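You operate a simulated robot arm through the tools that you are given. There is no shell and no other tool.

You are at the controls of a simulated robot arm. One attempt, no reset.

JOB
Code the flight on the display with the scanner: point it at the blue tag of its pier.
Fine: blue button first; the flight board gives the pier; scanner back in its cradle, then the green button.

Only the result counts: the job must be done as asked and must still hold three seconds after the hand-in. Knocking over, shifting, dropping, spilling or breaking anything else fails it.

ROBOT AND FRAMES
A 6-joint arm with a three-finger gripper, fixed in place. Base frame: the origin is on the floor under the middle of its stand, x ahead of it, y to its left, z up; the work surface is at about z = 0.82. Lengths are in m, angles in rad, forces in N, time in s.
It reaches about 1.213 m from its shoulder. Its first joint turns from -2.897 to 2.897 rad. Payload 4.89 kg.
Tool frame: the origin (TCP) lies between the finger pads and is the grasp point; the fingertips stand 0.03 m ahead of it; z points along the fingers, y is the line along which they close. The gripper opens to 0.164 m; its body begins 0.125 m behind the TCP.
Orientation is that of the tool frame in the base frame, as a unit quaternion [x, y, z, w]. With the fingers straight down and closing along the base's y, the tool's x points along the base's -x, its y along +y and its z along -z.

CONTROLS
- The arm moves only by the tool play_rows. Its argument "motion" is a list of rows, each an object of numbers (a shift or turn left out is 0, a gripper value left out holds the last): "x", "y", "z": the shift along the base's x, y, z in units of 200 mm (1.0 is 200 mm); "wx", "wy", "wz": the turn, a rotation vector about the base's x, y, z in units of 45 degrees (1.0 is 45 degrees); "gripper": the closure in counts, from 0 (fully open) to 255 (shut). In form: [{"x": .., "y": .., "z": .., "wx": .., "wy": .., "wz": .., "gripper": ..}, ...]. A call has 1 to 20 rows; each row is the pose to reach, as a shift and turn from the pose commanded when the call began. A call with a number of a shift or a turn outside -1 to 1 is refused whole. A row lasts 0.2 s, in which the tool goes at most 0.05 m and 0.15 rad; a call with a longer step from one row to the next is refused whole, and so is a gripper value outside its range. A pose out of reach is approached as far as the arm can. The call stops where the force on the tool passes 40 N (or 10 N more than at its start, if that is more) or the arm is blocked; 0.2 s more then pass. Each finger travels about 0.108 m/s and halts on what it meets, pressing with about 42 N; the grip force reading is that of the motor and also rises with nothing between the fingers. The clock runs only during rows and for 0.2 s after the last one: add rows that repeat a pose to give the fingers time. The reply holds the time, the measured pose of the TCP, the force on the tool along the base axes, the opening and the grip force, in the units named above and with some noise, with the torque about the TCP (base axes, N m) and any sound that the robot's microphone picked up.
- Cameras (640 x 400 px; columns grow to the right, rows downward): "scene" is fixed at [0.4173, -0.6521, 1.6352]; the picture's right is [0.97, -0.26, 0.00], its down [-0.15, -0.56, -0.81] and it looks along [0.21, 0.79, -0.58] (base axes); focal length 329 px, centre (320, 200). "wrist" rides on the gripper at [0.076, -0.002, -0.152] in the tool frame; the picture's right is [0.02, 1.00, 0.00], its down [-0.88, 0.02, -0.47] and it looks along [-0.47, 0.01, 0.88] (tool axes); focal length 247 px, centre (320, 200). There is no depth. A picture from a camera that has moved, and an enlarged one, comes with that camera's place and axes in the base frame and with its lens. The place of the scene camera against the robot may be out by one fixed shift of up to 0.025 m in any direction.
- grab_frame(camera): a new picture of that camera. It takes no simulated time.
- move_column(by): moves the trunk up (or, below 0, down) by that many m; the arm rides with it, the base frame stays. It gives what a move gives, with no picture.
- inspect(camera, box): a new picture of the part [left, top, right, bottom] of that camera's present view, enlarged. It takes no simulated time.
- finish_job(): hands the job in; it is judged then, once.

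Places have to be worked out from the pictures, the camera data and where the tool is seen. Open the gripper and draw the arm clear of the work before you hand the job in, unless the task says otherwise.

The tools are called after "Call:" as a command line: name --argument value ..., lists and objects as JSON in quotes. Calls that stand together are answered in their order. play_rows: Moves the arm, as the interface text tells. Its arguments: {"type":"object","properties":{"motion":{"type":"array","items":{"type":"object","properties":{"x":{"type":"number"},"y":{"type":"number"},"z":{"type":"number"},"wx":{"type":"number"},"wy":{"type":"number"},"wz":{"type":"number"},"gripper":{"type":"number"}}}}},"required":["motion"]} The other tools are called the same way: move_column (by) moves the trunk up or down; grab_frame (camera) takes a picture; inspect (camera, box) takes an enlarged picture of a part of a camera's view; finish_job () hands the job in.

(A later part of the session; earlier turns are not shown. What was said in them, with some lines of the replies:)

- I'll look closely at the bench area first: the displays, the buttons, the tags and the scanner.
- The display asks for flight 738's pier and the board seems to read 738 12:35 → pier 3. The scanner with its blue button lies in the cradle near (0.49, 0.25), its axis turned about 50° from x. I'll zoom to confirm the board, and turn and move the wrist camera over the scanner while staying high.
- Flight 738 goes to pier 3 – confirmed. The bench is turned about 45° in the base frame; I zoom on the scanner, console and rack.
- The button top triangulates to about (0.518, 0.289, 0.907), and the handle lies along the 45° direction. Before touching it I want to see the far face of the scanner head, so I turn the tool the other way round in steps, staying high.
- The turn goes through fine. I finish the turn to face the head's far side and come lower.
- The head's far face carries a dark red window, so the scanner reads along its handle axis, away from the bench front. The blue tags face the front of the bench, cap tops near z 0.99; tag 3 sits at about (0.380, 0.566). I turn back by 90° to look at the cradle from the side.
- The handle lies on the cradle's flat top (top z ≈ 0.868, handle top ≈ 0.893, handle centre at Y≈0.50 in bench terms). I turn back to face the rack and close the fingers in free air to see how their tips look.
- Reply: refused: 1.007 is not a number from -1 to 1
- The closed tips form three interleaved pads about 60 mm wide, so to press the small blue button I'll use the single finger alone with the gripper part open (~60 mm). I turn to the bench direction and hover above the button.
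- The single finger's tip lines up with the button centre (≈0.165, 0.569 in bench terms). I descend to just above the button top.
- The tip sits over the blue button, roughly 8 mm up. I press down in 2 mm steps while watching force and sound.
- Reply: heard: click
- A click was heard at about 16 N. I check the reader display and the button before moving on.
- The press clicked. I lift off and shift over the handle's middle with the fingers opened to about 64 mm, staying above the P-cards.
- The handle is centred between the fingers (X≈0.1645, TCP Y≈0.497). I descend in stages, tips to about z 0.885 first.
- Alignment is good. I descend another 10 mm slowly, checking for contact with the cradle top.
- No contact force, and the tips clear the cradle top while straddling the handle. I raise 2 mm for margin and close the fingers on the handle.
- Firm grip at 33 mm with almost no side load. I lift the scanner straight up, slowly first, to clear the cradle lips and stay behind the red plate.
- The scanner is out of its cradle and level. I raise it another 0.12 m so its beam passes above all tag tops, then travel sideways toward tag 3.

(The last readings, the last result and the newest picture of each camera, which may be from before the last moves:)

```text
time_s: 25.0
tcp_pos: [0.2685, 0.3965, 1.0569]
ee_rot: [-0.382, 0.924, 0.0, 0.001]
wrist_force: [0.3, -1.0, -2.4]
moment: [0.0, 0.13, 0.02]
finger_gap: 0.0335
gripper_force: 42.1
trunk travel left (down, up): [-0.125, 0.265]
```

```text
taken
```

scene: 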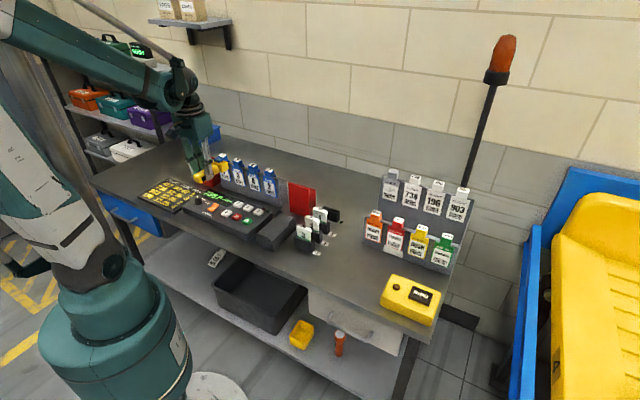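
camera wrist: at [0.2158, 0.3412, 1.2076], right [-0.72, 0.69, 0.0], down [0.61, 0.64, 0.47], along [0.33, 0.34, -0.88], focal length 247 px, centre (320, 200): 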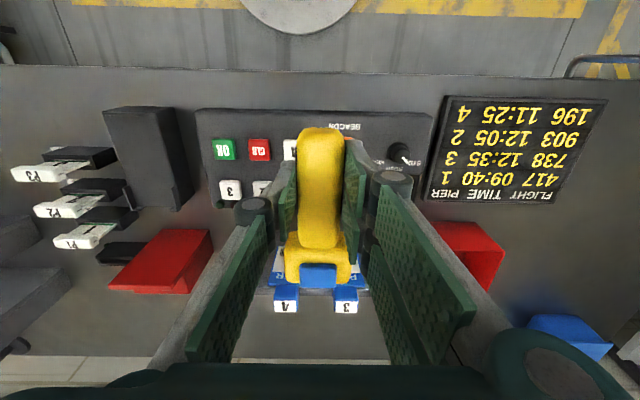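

Call:
inspect --camera "scene" --box '[110, 30, 190, 80]'

Call:
play_rows --motion '[{"x": -0.07, "y": 0.07}, {"x": -0.139, "y": 0.137}, {"x": -0.139, "y": 0.137}]'

Call:
grab_frame --camera "wrist"

Call:
inspect --camera "scene" --box '[150, 100, 310, 240]'

```text
8.00 times, centred on (150, 55) of scene
camera zoom: at [0.4173, -0.6521, 1.6352], right [0.97, -0.26, 0.0], down [-0.15, -0.56, -0.81], along [0.21, 0.79, -0.58], focal length 2631 px, centre (1680, 1360)
```

zoom: 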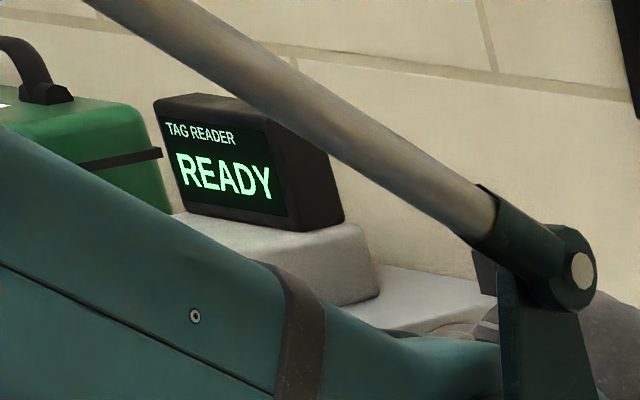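

```text
time_s: 25.8
tcp_pos: [0.2394, 0.4257, 1.0561]
ee_rot: [-0.384, 0.923, 0.0, 0.0]
wrist_force: [-0.1, 0.2, -3.0]
moment: [-0.01, 0.1, 0.03]
finger_gap: 0.0335
gripper_force: 41.9
trunk travel left (down, up): [-0.125, 0.265]
```

```text
taken
camera wrist: at [0.1873, 0.369, 1.208], right [-0.72, 0.69, 0.0], down [0.61, 0.64, 0.47], along [0.33, 0.34, -0.88], focal length 247 px, centre (320, 200)
```

wrist: 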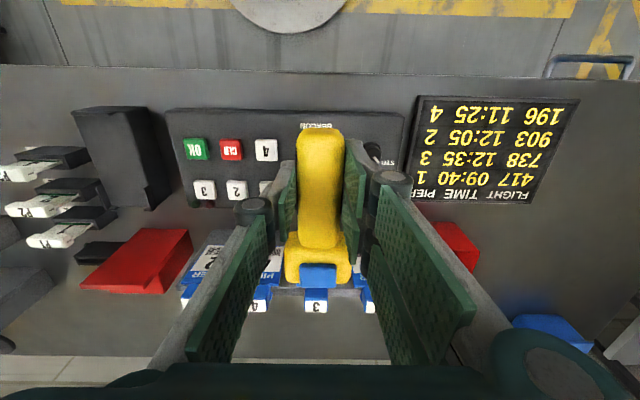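

```text
2.86 times, centred on (230, 170) of scene
camera zoom: at [0.4173, -0.6521, 1.6352], right [0.97, -0.26, 0.0], down [-0.15, -0.56, -0.81], along [0.21, 0.79, -0.58], focal length 940 px, centre (577, 286)
```

zoom: 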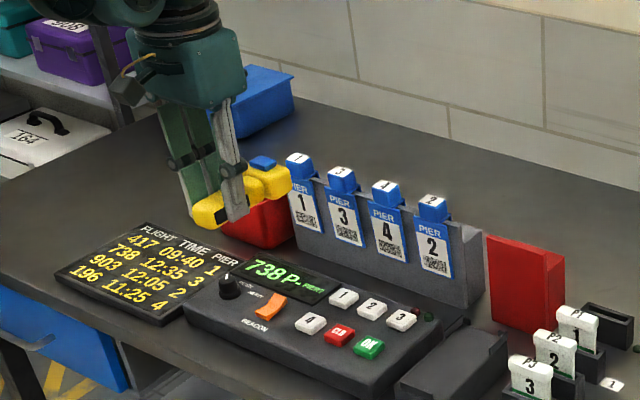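

The scanner now points at tag 3's line from about 0.10 m away, still above the tags. I lower it 0.11 m so the window faces the tag, and hold there.

Call:
play_rows --motion '[{"z": -0.12}, {"z": -0.24}, {"z": -0.36}, {"z": -0.46}, {"z": -0.52}, {"z": -0.55}, {"z": -0.55}, {"z": -0.55}, {"z": -0.55}, {"z": -0.55}]'

Call:
inspect --camera "scene" --box '[150, 120, 290, 240]'

Call:
inspect --camera "scene" --box '[110, 30, 190, 80]'

Call:
grab_frame --camera "wrist"

```text
time_s: 28.0
tcp_pos: [0.2393, 0.4246, 0.9462]
ee_rot: [-0.383, 0.924, 0.001, 0.001]
wrist_force: [0.4, -1.2, -1.3]
moment: [-0.08, 0.04, 0.02]
finger_gap: 0.0335
gripper_force: 41.9
trunk travel left (down, up): [-0.125, 0.265]
```

```text
3.33 times, centred on (220, 180) of scene
camera zoom: at [0.4173, -0.6521, 1.6352], right [0.97, -0.26, 0.0], down [-0.15, -0.56, -0.81], along [0.21, 0.79, -0.58], focal length 1096 px, centre (653, 267)
```

zoom: 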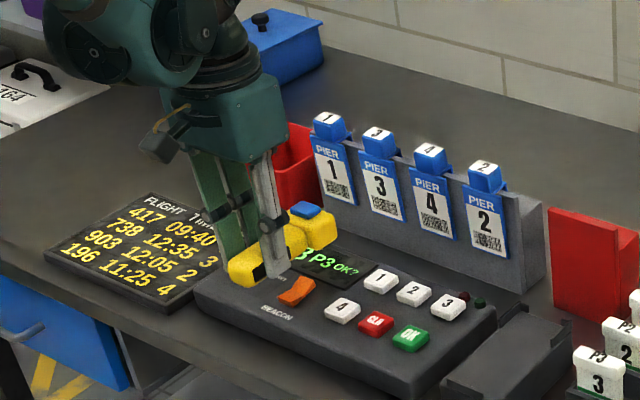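

```text
8.00 times, centred on (150, 55) of scene
camera zoom: at [0.4173, -0.6521, 1.6352], right [0.97, -0.26, 0.0], down [-0.15, -0.56, -0.81], along [0.21, 0.79, -0.58], focal length 2631 px, centre (1680, 1360)
```

zoom: 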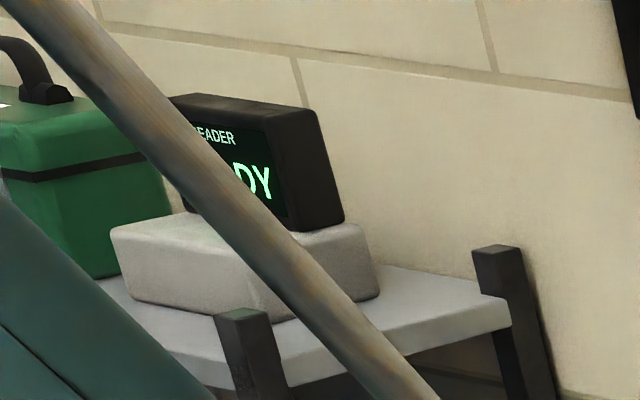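

```text
taken
camera wrist: at [0.1868, 0.3686, 1.0977], right [-0.72, 0.69, 0.0], down [0.61, 0.64, 0.47], along [0.33, 0.34, -0.88], focal length 247 px, centre (320, 200)
```

wrist: 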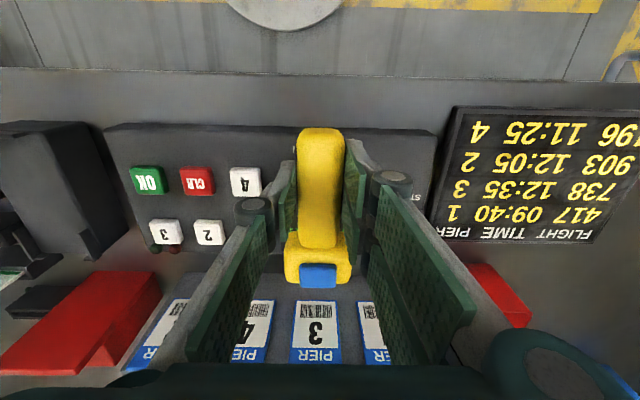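

The console now seems to read "738 P3 OK?". I zoom to confirm, then raise straight back up by the same amount before travelling, so no other tag gets in the beam.

Call:
inspect --camera "scene" --box '[205, 185, 255, 215]'

Call:
play_rows --motion '[{"z": 0.1}, {"z": 0.22}, {"z": 0.34}, {"z": 0.46}, {"z": 0.55}, {"z": 0.55}]'

Call:
inspect --camera "scene" --box '[150, 120, 290, 240]'

```text
12.80 times, centred on (230, 200) of scene
camera zoom: at [0.4173, -0.6521, 1.6352], right [0.97, -0.26, 0.0], down [-0.15, -0.56, -0.81], along [0.21, 0.79, -0.58], focal length 4210 px, centre (1472, 200)
```

zoom: 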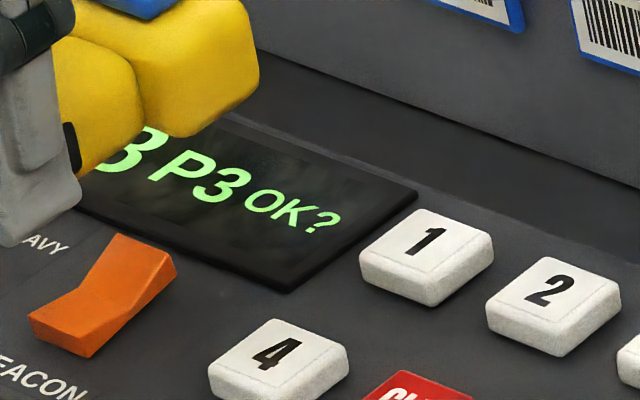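

```text
time_s: 29.4
tcp_pos: [0.2407, 0.4232, 1.0563]
ee_rot: [-0.383, 0.924, 0.0, 0.0]
wrist_force: [-0.4, 0.3, -2.6]
moment: [-0.09, 0.06, 0.0]
finger_gap: 0.0335
gripper_force: 41.5
trunk travel left (down, up): [-0.125, 0.265]
```

```text
3.33 times, centred on (220, 180) of scene
camera zoom: at [0.4173, -0.6521, 1.6352], right [0.97, -0.26, 0.0], down [-0.15, -0.56, -0.81], along [0.21, 0.79, -0.58], focal length 1096 px, centre (653, 267)
```

zoom: 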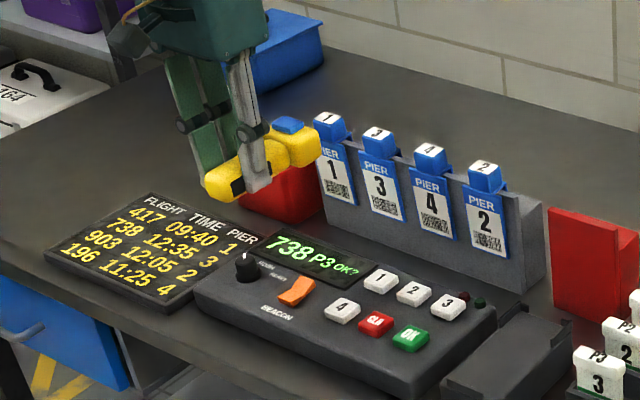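

"738 P3 OK?" is confirmed. I retrace the exact sideways path back to above the cradle.

Call:
play_rows --motion '[{"x": 0.07, "y": -0.07}, {"x": 0.139, "y": -0.137}]'

Call:
play_rows --motion '[{"x": 0.1, "y": -0.08}, {"x": 0.2, "y": -0.16}, {"x": 0.3, "y": -0.24}, {"x": 0.4, "y": -0.32}, {"x": 0.5, "y": -0.4}, {"x": 0.6, "y": -0.48}, {"x": 0.7, "y": -0.56}, {"x": 0.8, "y": -0.64}, {"x": 0.9, "y": -0.72}, {"x": 1.0, "y": -0.8}, {"x": 1.0, "y": -0.8}]'

Call:
grab_frame --camera "wrist"

Call:
inspect --camera "scene" --box '[180, 140, 340, 260]'

```text
time_s: 30.0
tcp_pos: [0.2658, 0.3973, 1.0559]
ee_rot: [-0.383, 0.924, 0.0, 0.0]
wrist_force: [0.4, -0.1, -2.4]
moment: [-0.13, 0.05, 0.02]
finger_gap: 0.0334
gripper_force: 41.6
trunk travel left (down, up): [-0.125, 0.265]
```

```text
time_s: 32.4
tcp_pos: [0.4659, 0.2379, 1.0546]
ee_rot: [-0.383, 0.924, 0.0, 0.0]
wrist_force: [0.2, -0.4, -2.3]
moment: [-0.08, 0.07, -0.02]
finger_gap: 0.0332
gripper_force: 42.0
trunk travel left (down, up): [-0.125, 0.265]
```

```text
taken
camera wrist: at [0.4148, 0.1821, 1.2062], right [-0.72, 0.69, 0.0], down [0.61, 0.64, 0.47], along [0.33, 0.34, -0.88], focal length 247 px, centre (320, 200)
```

wrist: 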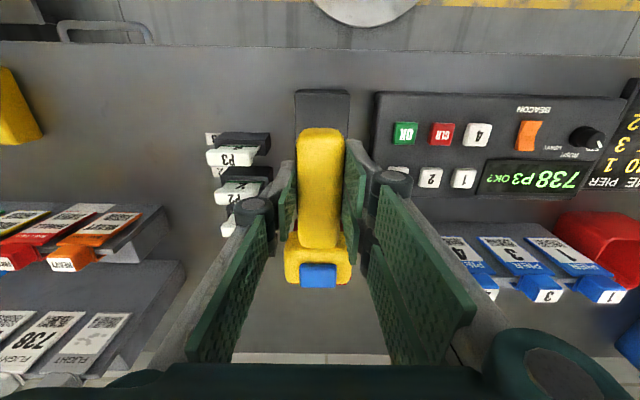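

```text
3.33 times, centred on (260, 200) of scene
camera zoom: at [0.4173, -0.6521, 1.6352], right [0.97, -0.26, 0.0], down [-0.15, -0.56, -0.81], along [0.21, 0.79, -0.58], focal length 1096 px, centre (520, 200)
```

zoom: 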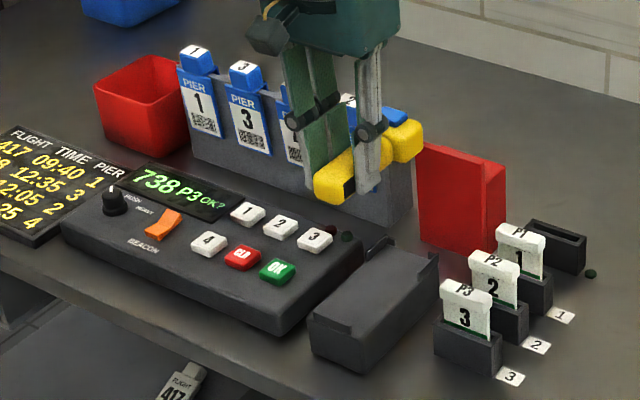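

The scanner sits the same in the fingers and is over the cradle. I descend to the 30 mm hover I passed on lifting, then check alignment.

Call:
play_rows --motion '[{"z": -0.12}, {"z": -0.24}, {"z": -0.36}, {"z": -0.48}, {"z": -0.57}, {"z": -0.6}, {"z": -0.6}]'

Call:
grab_frame --camera "wrist"

Call:
inspect --camera "scene" --box '[245, 170, 335, 260]'

```text
time_s: 34.0
tcp_pos: [0.466, 0.238, 0.9366]
ee_rot: [-0.383, 0.924, 0.0, 0.0]
wrist_force: [1.3, -0.1, -2.8]
moment: [-0.08, 0.11, 0.01]
finger_gap: 0.0334
gripper_force: 41.8
trunk travel left (down, up): [-0.125, 0.265]
```

```text
taken
camera wrist: at [0.4142, 0.1817, 1.0877], right [-0.72, 0.69, 0.0], down [0.61, 0.64, 0.47], along [0.33, 0.34, -0.88], focal length 247 px, centre (320, 200)
```

wrist: 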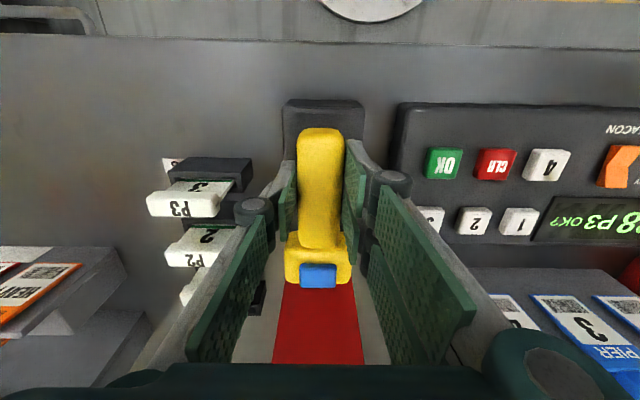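

```text
4.44 times, centred on (290, 215) of scene
camera zoom: at [0.4173, -0.6521, 1.6352], right [0.97, -0.26, 0.0], down [-0.15, -0.56, -0.81], along [0.21, 0.79, -0.58], focal length 1462 px, centre (453, 133)
```

zoom: 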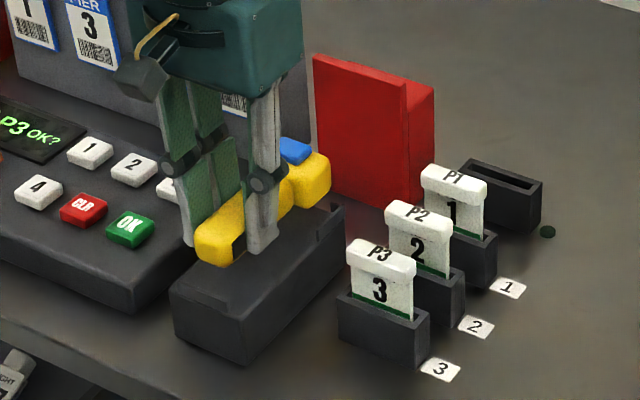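

The pictures match the lift-out ones, so I lower the last 30 mm gently into the cradle.

Call:
play_rows --motion '[{"z": -0.05}, {"z": -0.09}, {"z": -0.115}, {"z": -0.13}, {"z": -0.14}, {"z": -0.145}]'

Call:
inspect --camera "scene" --box '[255, 190, 325, 260]'

```text
time_s: 35.4
tcp_pos: [0.4662, 0.2374, 0.9083]
ee_rot: [-0.383, 0.924, 0.0, 0.0]
wrist_force: [-0.5, -0.7, -2.1]
moment: [-0.06, 0.07, 0.05]
finger_gap: 0.0334
gripper_force: 42.1
trunk travel left (down, up): [-0.125, 0.265]
```

```text
5.71 times, centred on (290, 225) of scene
camera zoom: at [0.4173, -0.6521, 1.6352], right [0.97, -0.26, 0.0], down [-0.15, -0.56, -0.81], along [0.21, 0.79, -0.58], focal length 1880 px, centre (491, 57)
```

zoom: 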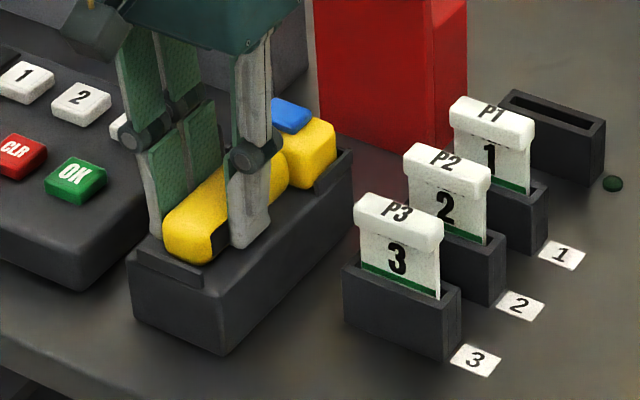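

The scanner is about a millimetre from resting. I lower 1–2 mm more until the weight comes off.

Call:
play_rows --motion '[{"z": -0.005}, {"z": -0.01}, {"z": -0.01}]'

```text
time_s: 36.2
tcp_pos: [0.4668, 0.2387, 0.906]
ee_rot: [-0.383, 0.924, 0.0, 0.0]
wrist_force: [-0.6, 1.6, 35.7]
moment: [-0.02, 0.01, 0.0]
finger_gap: 0.0336
gripper_force: 42.2
trunk travel left (down, up): [-0.125, 0.265]
```

It is seated (36 N down). I ease off 1 mm to relieve the pressing and open the fingers to the same 64 mm as before.

Call:
play_rows --motion '[{"z": 0.005}, {"z": 0.005}, {"z": 0.005, "gripper": 200}, {"z": 0.005, "gripper": 156}, {"z": 0.005, "gripper": 156}, {"z": 0.005, "gripper": 156}]'

Call:
inspect --camera "scene" --box '[255, 190, 325, 260]'

```text
time_s: 37.6
tcp_pos: [0.467, 0.2376, 0.9077]
ee_rot: [-0.383, 0.924, -0.001, 0.001]
wrist_force: [0.2, 0.4, 0.1]
moment: [0.01, -0.01, -0.03]
finger_gap: 0.0634
gripper_force: 0.1
trunk travel left (down, up): [-0.125, 0.265]
```

```text
5.71 times, centred on (290, 225) of scene
camera zoom: at [0.4173, -0.6521, 1.6352], right [0.97, -0.26, 0.0], down [-0.15, -0.56, -0.81], along [0.21, 0.79, -0.58], focal length 1880 px, centre (491, 57)
```

zoom: 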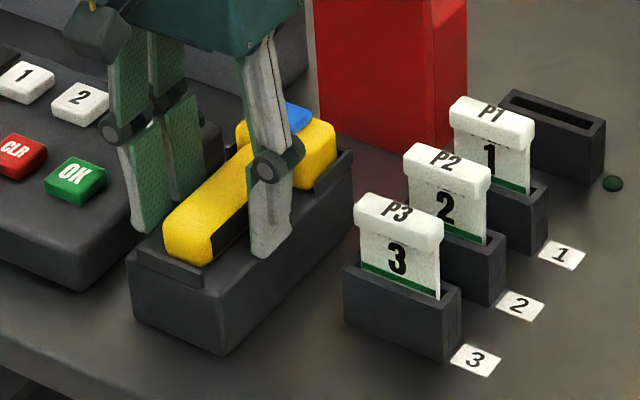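

The scanner is back on the cradle just as it was. I lift the open hand straight up and compare the cradle with its first picture.

Call:
play_rows --motion '[{"z": 0.05}, {"z": 0.15}, {"z": 0.3}, {"z": 0.45}, {"z": 0.6}, {"z": 0.6}]'

Call:
inspect --camera "scene" --box '[180, 170, 325, 260]'

Call:
grab_frame --camera "wrist"

```text
time_s: 39.0
tcp_pos: [0.4659, 0.2378, 1.0251]
ee_rot: [-0.383, 0.924, 0.0, 0.0]
wrist_force: [-0.4, 0.0, 0.8]
moment: [0.02, -0.05, -0.01]
finger_gap: 0.0638
gripper_force: 0.1
trunk travel left (down, up): [-0.125, 0.265]
```

```text
4.41 times, centred on (252, 215) of scene
camera zoom: at [0.4173, -0.6521, 1.6352], right [0.97, -0.26, 0.0], down [-0.15, -0.56, -0.81], along [0.21, 0.79, -0.58], focal length 1452 px, centre (618, 134)
```

zoom: 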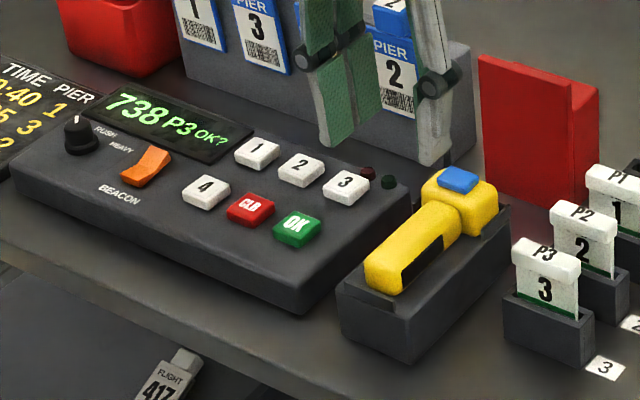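

```text
taken
camera wrist: at [0.4131, 0.1808, 1.1778], right [-0.72, 0.69, 0.0], down [0.61, 0.64, 0.47], along [0.33, 0.34, -0.88], focal length 247 px, centre (320, 200)
```

wrist: 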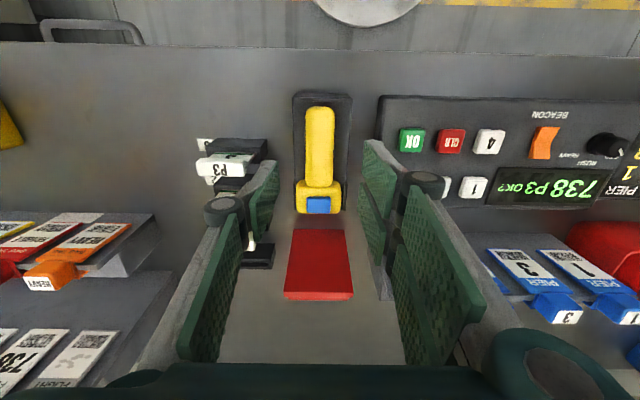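

Call:
inspect --camera "scene" --box '[235, 185, 325, 255]'

Call:
inspect --camera "wrist" --box '[280, 80, 480, 220]'

```text
5.71 times, centred on (280, 220) of scene
camera zoom: at [0.4173, -0.6521, 1.6352], right [0.97, -0.26, 0.0], down [-0.15, -0.56, -0.81], along [0.21, 0.79, -0.58], focal length 1880 px, centre (549, 86)
```

zoom: 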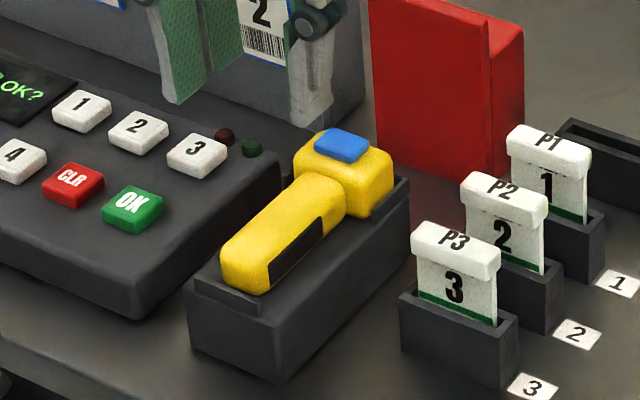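

```text
2.86 times, centred on (380, 150) of wrist
camera zoom: at [0.4131, 0.1808, 1.1778], right [-0.72, 0.69, 0.0], down [0.61, 0.64, 0.47], along [0.33, 0.34, -0.88], focal length 706 px, centre (149, 343)
```

zoom: 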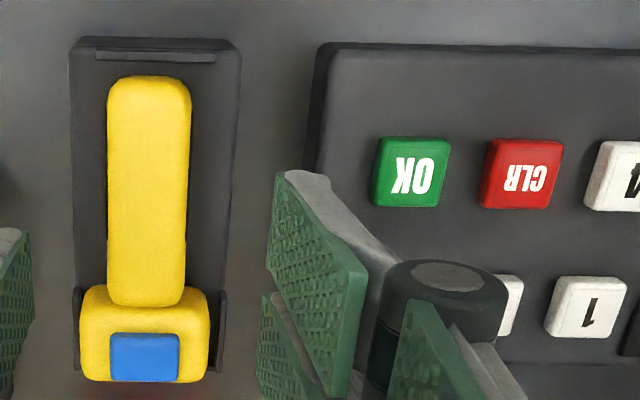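

The scanner rests in the cradle between its lips. Next is the green OK button at about bench (0.047, 0.4985), top z ≈ 0.863; to keep the other fingers off the neighbouring keys I tilt the hand 20° so that only the single finger is lowest, and hover above it.

Call:
play_rows --motion '[{"x": -0.1, "y": 0.1, "wx": 0.05, "wy": 0.05, "gripper": 163}, {"x": -0.2, "y": 0.2, "wx": 0.11, "wy": 0.11}, {"x": -0.3, "y": 0.3, "wx": 0.17, "wy": 0.17}, {"x": -0.4, "y": 0.4, "wx": 0.23, "wy": 0.23}, {"x": -0.5, "y": 0.5, "wx": 0.29, "wy": 0.29}, {"x": -0.521, "y": 0.525, "z": -0.1, "wx": 0.3124, "wy": 0.3161}, {"x": -0.521, "y": 0.525, "z": -0.25, "wx": 0.3124, "wy": 0.3161}, {"x": -0.521, "y": 0.525, "z": -0.36, "wx": 0.3124, "wy": 0.3161}, {"x": -0.521, "y": 0.525, "z": -0.36, "wx": 0.3124, "wy": 0.3161}]'

Call:
grab_frame --camera "wrist"

Call:
inspect --camera "scene" --box '[190, 140, 310, 260]'

```text
time_s: 41.0
tcp_pos: [0.3618, 0.3416, 0.9564]
ee_rot: [-0.377, 0.91, 0.161, -0.067]
wrist_force: [0.1, 0.1, 1.0]
moment: [0.0, 0.01, -0.04]
finger_gap: 0.0589
gripper_force: 0.0
trunk travel left (down, up): [-0.125, 0.265]
```

```text
taken
camera wrist: at [0.3471, 0.2496, 1.0975], right [-0.68, 0.65, 0.34], down [0.72, 0.52, 0.45], along [0.11, 0.55, -0.83], focal length 247 px, centre (320, 200)
```

wrist: 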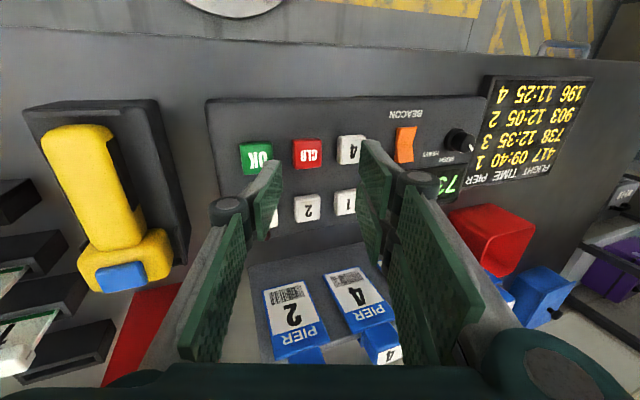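

```text
3.33 times, centred on (250, 200) of scene
camera zoom: at [0.4173, -0.6521, 1.6352], right [0.97, -0.26, 0.0], down [-0.15, -0.56, -0.81], along [0.21, 0.79, -0.58], focal length 1096 px, centre (553, 200)
```

zoom: 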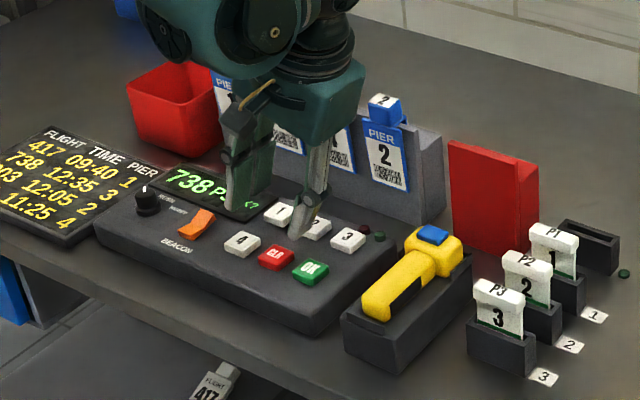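

Call:
inspect --camera "wrist" --box '[210, 120, 310, 220]'

Call:
play_rows --motion '[{"z": -0.08}, {"z": -0.15}, {"z": -0.2}, {"z": -0.2}]'

Call:
inspect --camera "wrist" --box '[210, 120, 310, 220]'

Call:
inspect --camera "scene" --box '[220, 180, 290, 240]'

```text
4.00 times, centred on (260, 170) of wrist
camera zoom: at [0.3471, 0.2496, 1.0975], right [-0.68, 0.65, 0.34], down [0.72, 0.52, 0.45], along [0.11, 0.55, -0.83], focal length 988 px, centre (560, 320)
```

zoom: 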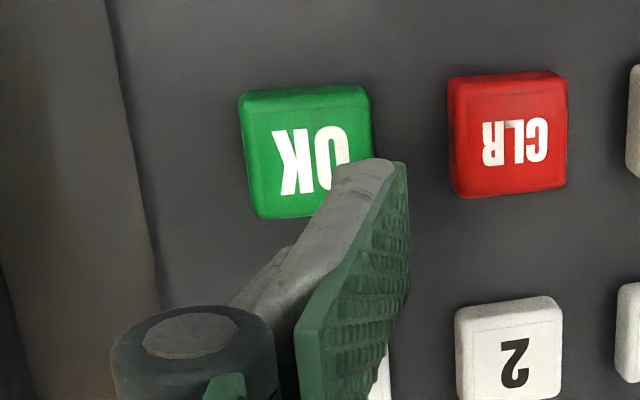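

```text
time_s: 42.0
tcp_pos: [0.3635, 0.3422, 0.9151]
ee_rot: [-0.377, 0.91, 0.16, -0.067]
wrist_force: [-0.5, -1.2, 0.0]
moment: [-0.05, 0.01, 0.02]
finger_gap: 0.0594
gripper_force: 0.1
trunk travel left (down, up): [-0.125, 0.265]
```

```text
4.00 times, centred on (260, 170) of wrist
camera zoom: at [0.3469, 0.2496, 1.0571], right [-0.68, 0.65, 0.34], down [0.72, 0.52, 0.45], along [0.11, 0.55, -0.83], focal length 988 px, centre (560, 320)
```

zoom: 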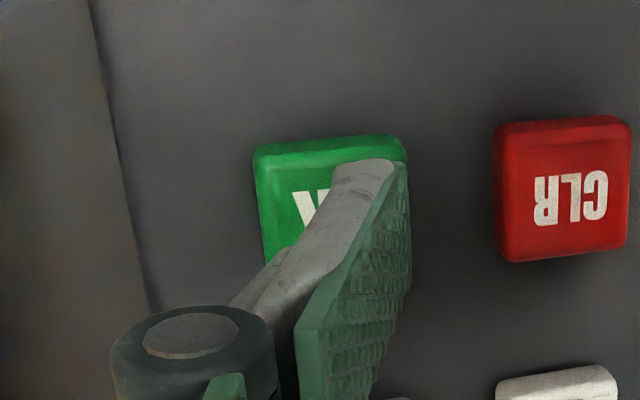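

```text
6.67 times, centred on (255, 210) of scene
camera zoom: at [0.4173, -0.6521, 1.6352], right [0.97, -0.26, 0.0], down [-0.15, -0.56, -0.81], along [0.21, 0.79, -0.58], focal length 2193 px, centre (753, 133)
```

zoom: 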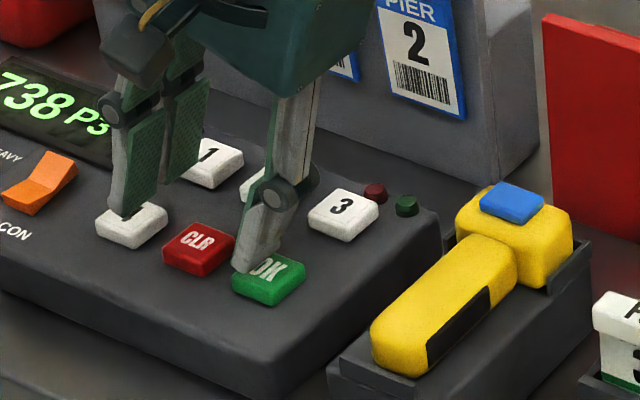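

The tip is over the CLR-side half of OK, about 8 mm up. I shift 6 mm toward the button's centre, then press in 2 mm steps.

Call:
play_rows --motion '[{"x": 0.021, "y": -0.021}, {"x": 0.021, "y": -0.021, "z": -0.01}, {"x": 0.021, "y": -0.021, "z": -0.02}, {"x": 0.021, "y": -0.021, "z": -0.03}]'

Call:
inspect --camera "wrist" --box '[210, 120, 310, 220]'

Call:
inspect --camera "scene" --box '[220, 180, 290, 240]'

```text
time_s: 43.0
tcp_pos: [0.366, 0.3393, 0.9109]
ee_rot: [-0.377, 0.91, 0.16, -0.067]
wrist_force: [0.3, 0.6, 0.8]
moment: [0.0, -0.04, -0.02]
finger_gap: 0.0591
gripper_force: 0.1
trunk travel left (down, up): [-0.125, 0.265]
```

```text
4.00 times, centred on (260, 170) of wrist
camera zoom: at [0.351, 0.2464, 1.0509], right [-0.68, 0.65, 0.34], down [0.72, 0.52, 0.45], along [0.11, 0.55, -0.83], focal length 988 px, centre (560, 320)
```

zoom: 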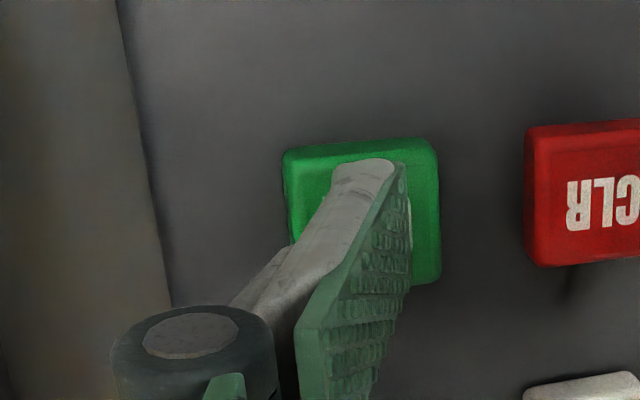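

```text
6.67 times, centred on (255, 210) of scene
camera zoom: at [0.4173, -0.6521, 1.6352], right [0.97, -0.26, 0.0], down [-0.15, -0.56, -0.81], along [0.21, 0.79, -0.58], focal length 2193 px, centre (753, 133)
```

zoom: 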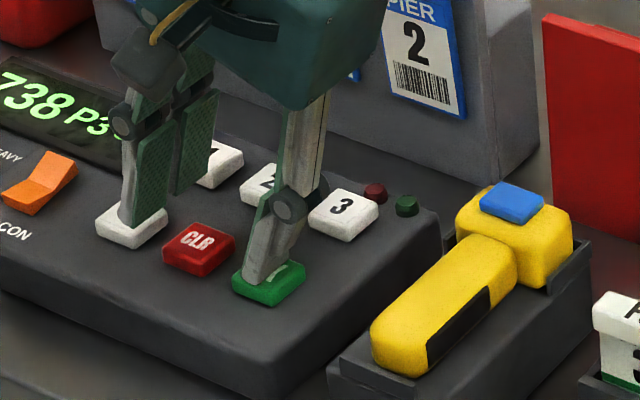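

The tip is now centred over OK. I continue pressing in small steps.

Call:
play_rows --motion '[{"z": -0.01}, {"z": -0.02}, {"z": -0.03}]'

```text
time_s: 43.8
tcp_pos: [0.3655, 0.3378, 0.9033]
ee_rot: [-0.377, 0.91, 0.161, -0.067]
wrist_force: [2.9, -1.7, 8.7]
moment: [-0.14, -0.25, 0.03]
finger_gap: 0.0594
gripper_force: 0.1
trunk travel left (down, up): [-0.125, 0.265]
heard: click
```

A click was heard with about 9 N on the button. I look at the console display before lifting.

Call:
inspect --camera "scene" --box '[180, 170, 290, 240]'

Call:
inspect --camera "wrist" --box '[210, 90, 530, 270]'

```text
5.71 times, centred on (235, 205) of scene
camera zoom: at [0.4173, -0.6521, 1.6352], right [0.97, -0.26, 0.0], down [-0.15, -0.56, -0.81], along [0.21, 0.79, -0.58], focal length 1880 px, centre (806, 171)
```

zoom: 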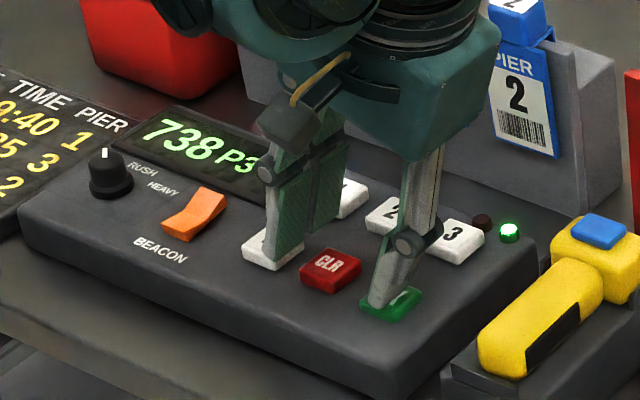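

```text
2.00 times, centred on (370, 180) of wrist
camera zoom: at [0.3507, 0.2457, 1.0444], right [-0.68, 0.65, 0.34], down [0.72, 0.52, 0.45], along [0.11, 0.55, -0.83], focal length 494 px, centre (220, 240)
```

zoom: 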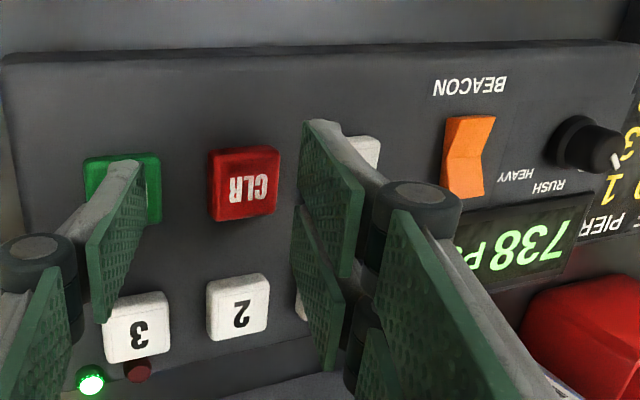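

The green lamp lit, so the entry is accepted. I lift straight up and then level the hand, clear of the work.

Call:
play_rows --motion '[{"z": 0.1}, {"z": 0.3}, {"z": 0.5}, {"z": 0.7}, {"z": 0.8}, {"z": 0.9}]'

Call:
play_rows --motion '[{"z": 0.1, "wx": -0.06, "wy": -0.06, "gripper": 100}, {"z": 0.2, "wx": -0.12, "wy": -0.12, "gripper": 0}, {"z": 0.25, "wx": -0.18, "wy": -0.18}, {"z": 0.3, "wx": -0.24, "wy": -0.24}, {"z": 0.35, "wx": -0.3, "wy": -0.3}, {"z": 0.4, "wx": -0.3124, "wy": -0.3161}, {"z": 0.4, "wx": -0.3124, "wy": -0.3161}]'

Call:
grab_frame --camera "scene"

Call:
inspect --camera "scene" --box '[180, 150, 320, 260]'

Call:
grab_frame --camera "wrist"

```text
time_s: 45.2
tcp_pos: [0.3651, 0.3384, 1.0813]
ee_rot: [-0.376, 0.91, 0.161, -0.067]
wrist_force: [-0.1, 0.4, 0.0]
moment: [-0.02, 0.09, -0.01]
finger_gap: 0.059
gripper_force: 0.1
trunk travel left (down, up): [-0.125, 0.265]
```

```text
time_s: 46.8
tcp_pos: [0.3672, 0.3388, 1.1632]
ee_rot: [-0.383, 0.924, 0.0, 0.0]
wrist_force: [0.5, 0.4, 0.2]
moment: [-0.01, 0.03, -0.01]
finger_gap: 0.164
gripper_force: 0.0
trunk travel left (down, up): [-0.125, 0.265]
```

```text
taken
```

scene: 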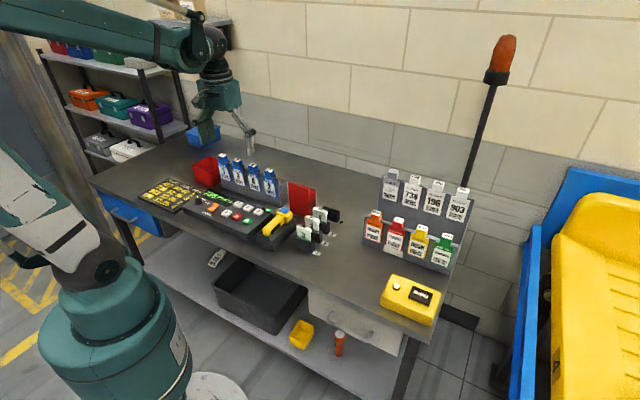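

```text
3.64 times, centred on (250, 205) of scene
camera zoom: at [0.4173, -0.6521, 1.6352], right [0.97, -0.26, 0.0], down [-0.15, -0.56, -0.81], along [0.21, 0.79, -0.58], focal length 1196 px, centre (574, 182)
```

zoom: 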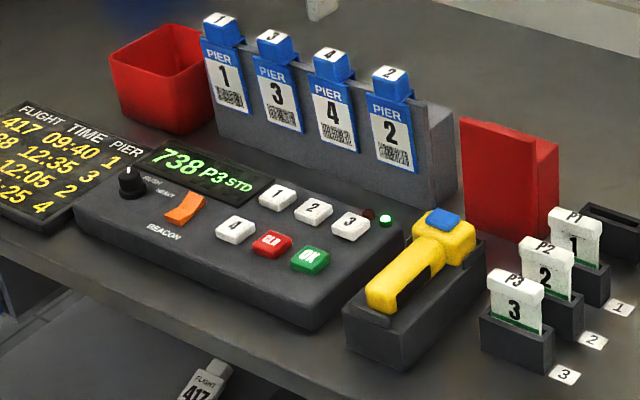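

```text
taken
camera wrist: at [0.3145, 0.2827, 1.314], right [-0.72, 0.69, 0.0], down [0.61, 0.64, 0.47], along [0.33, 0.34, -0.88], focal length 247 px, centre (320, 200)
```

wrist: 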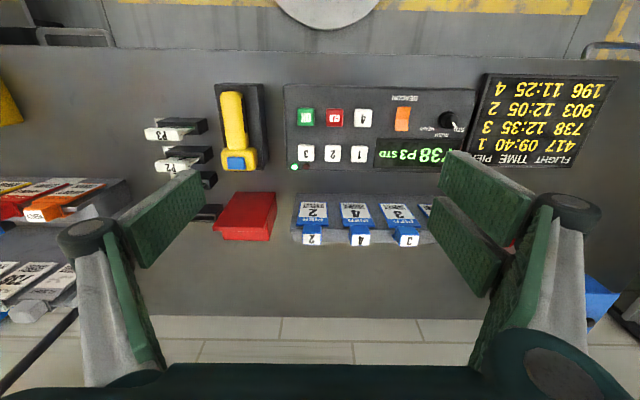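

The display reads "738 P3 STD" with the green lamp on, and the scanner rests in its cradle. I take a last close look at the scanner and the rest of the bench.

Call:
inspect --camera "scene" --box '[235, 185, 325, 255]'

Call:
inspect --camera "scene" --box '[340, 160, 480, 330]'

Call:
inspect --camera "scene" --box '[30, 10, 240, 150]'

```text
5.71 times, centred on (280, 220) of scene
camera zoom: at [0.4173, -0.6521, 1.6352], right [0.97, -0.26, 0.0], down [-0.15, -0.56, -0.81], along [0.21, 0.79, -0.58], focal length 1880 px, centre (549, 86)
```

zoom: 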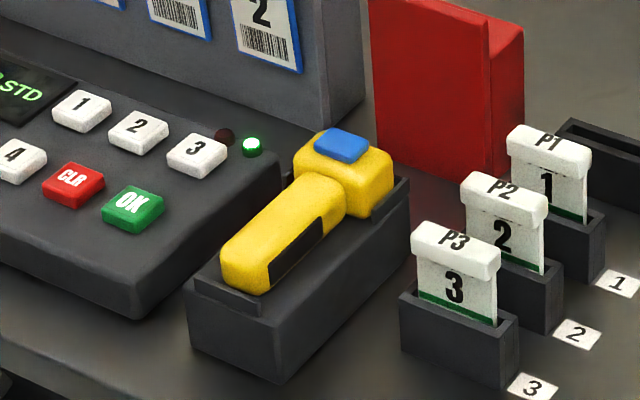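

```text
2.35 times, centred on (410, 245) of scene
camera zoom: at [0.4173, -0.6521, 1.6352], right [0.97, -0.26, 0.0], down [-0.15, -0.56, -0.81], along [0.21, 0.79, -0.58], focal length 774 px, centre (108, 94)
```

zoom: 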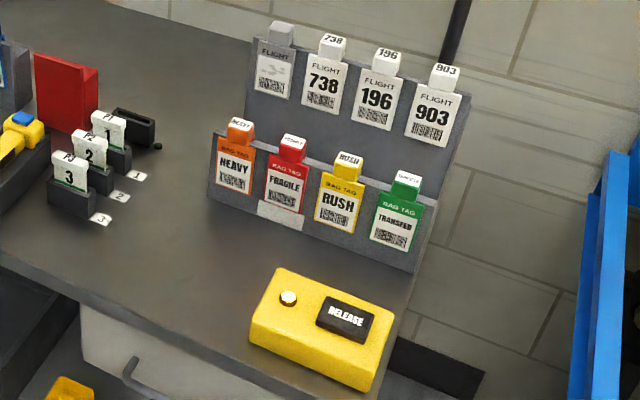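

```text
2.86 times, centred on (135, 80) of scene
camera zoom: at [0.4173, -0.6521, 1.6352], right [0.97, -0.26, 0.0], down [-0.15, -0.56, -0.81], along [0.21, 0.79, -0.58], focal length 940 px, centre (849, 543)
```

zoom: 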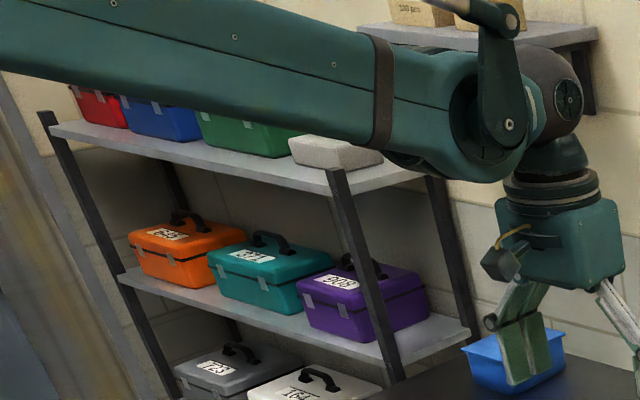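

Flight 738 is coded to pier 3, the scanner is back in its cradle, OK was pressed last, and nothing else has moved. The RELEASE button wasn't part of the job, so I leave it alone. The gripper is open and clear, so I hand in.

Call:
finish_job

```text
The job is handed in.
```

Flight 738 is coded to pier 3. The console now reads "738 P3 STD" with its green lamp lit, and I have handed the job in.

- **Blue button:** I pressed it first, with the scanner still in its cradle, and heard a click.
- **Pier:** the flight board lists flight 738 at 12:35 for pier 3. I pointed the scanner only at blue tag 3, passing above the other tags, and the display changed to "738 P3 OK?".
- **Scanner:** it is back in its cradle, about 2 mm from where it started.
- **Green button:** I pressed OK last. It clicked and the lamp lit.

After OK, a lamp on the yellow RELEASE box also came on. RELEASE was not part of the job, so I left it alone.

In the last pictures everything else on the bench was where it started. I drew the arm up clear with the gripper open before handing in.
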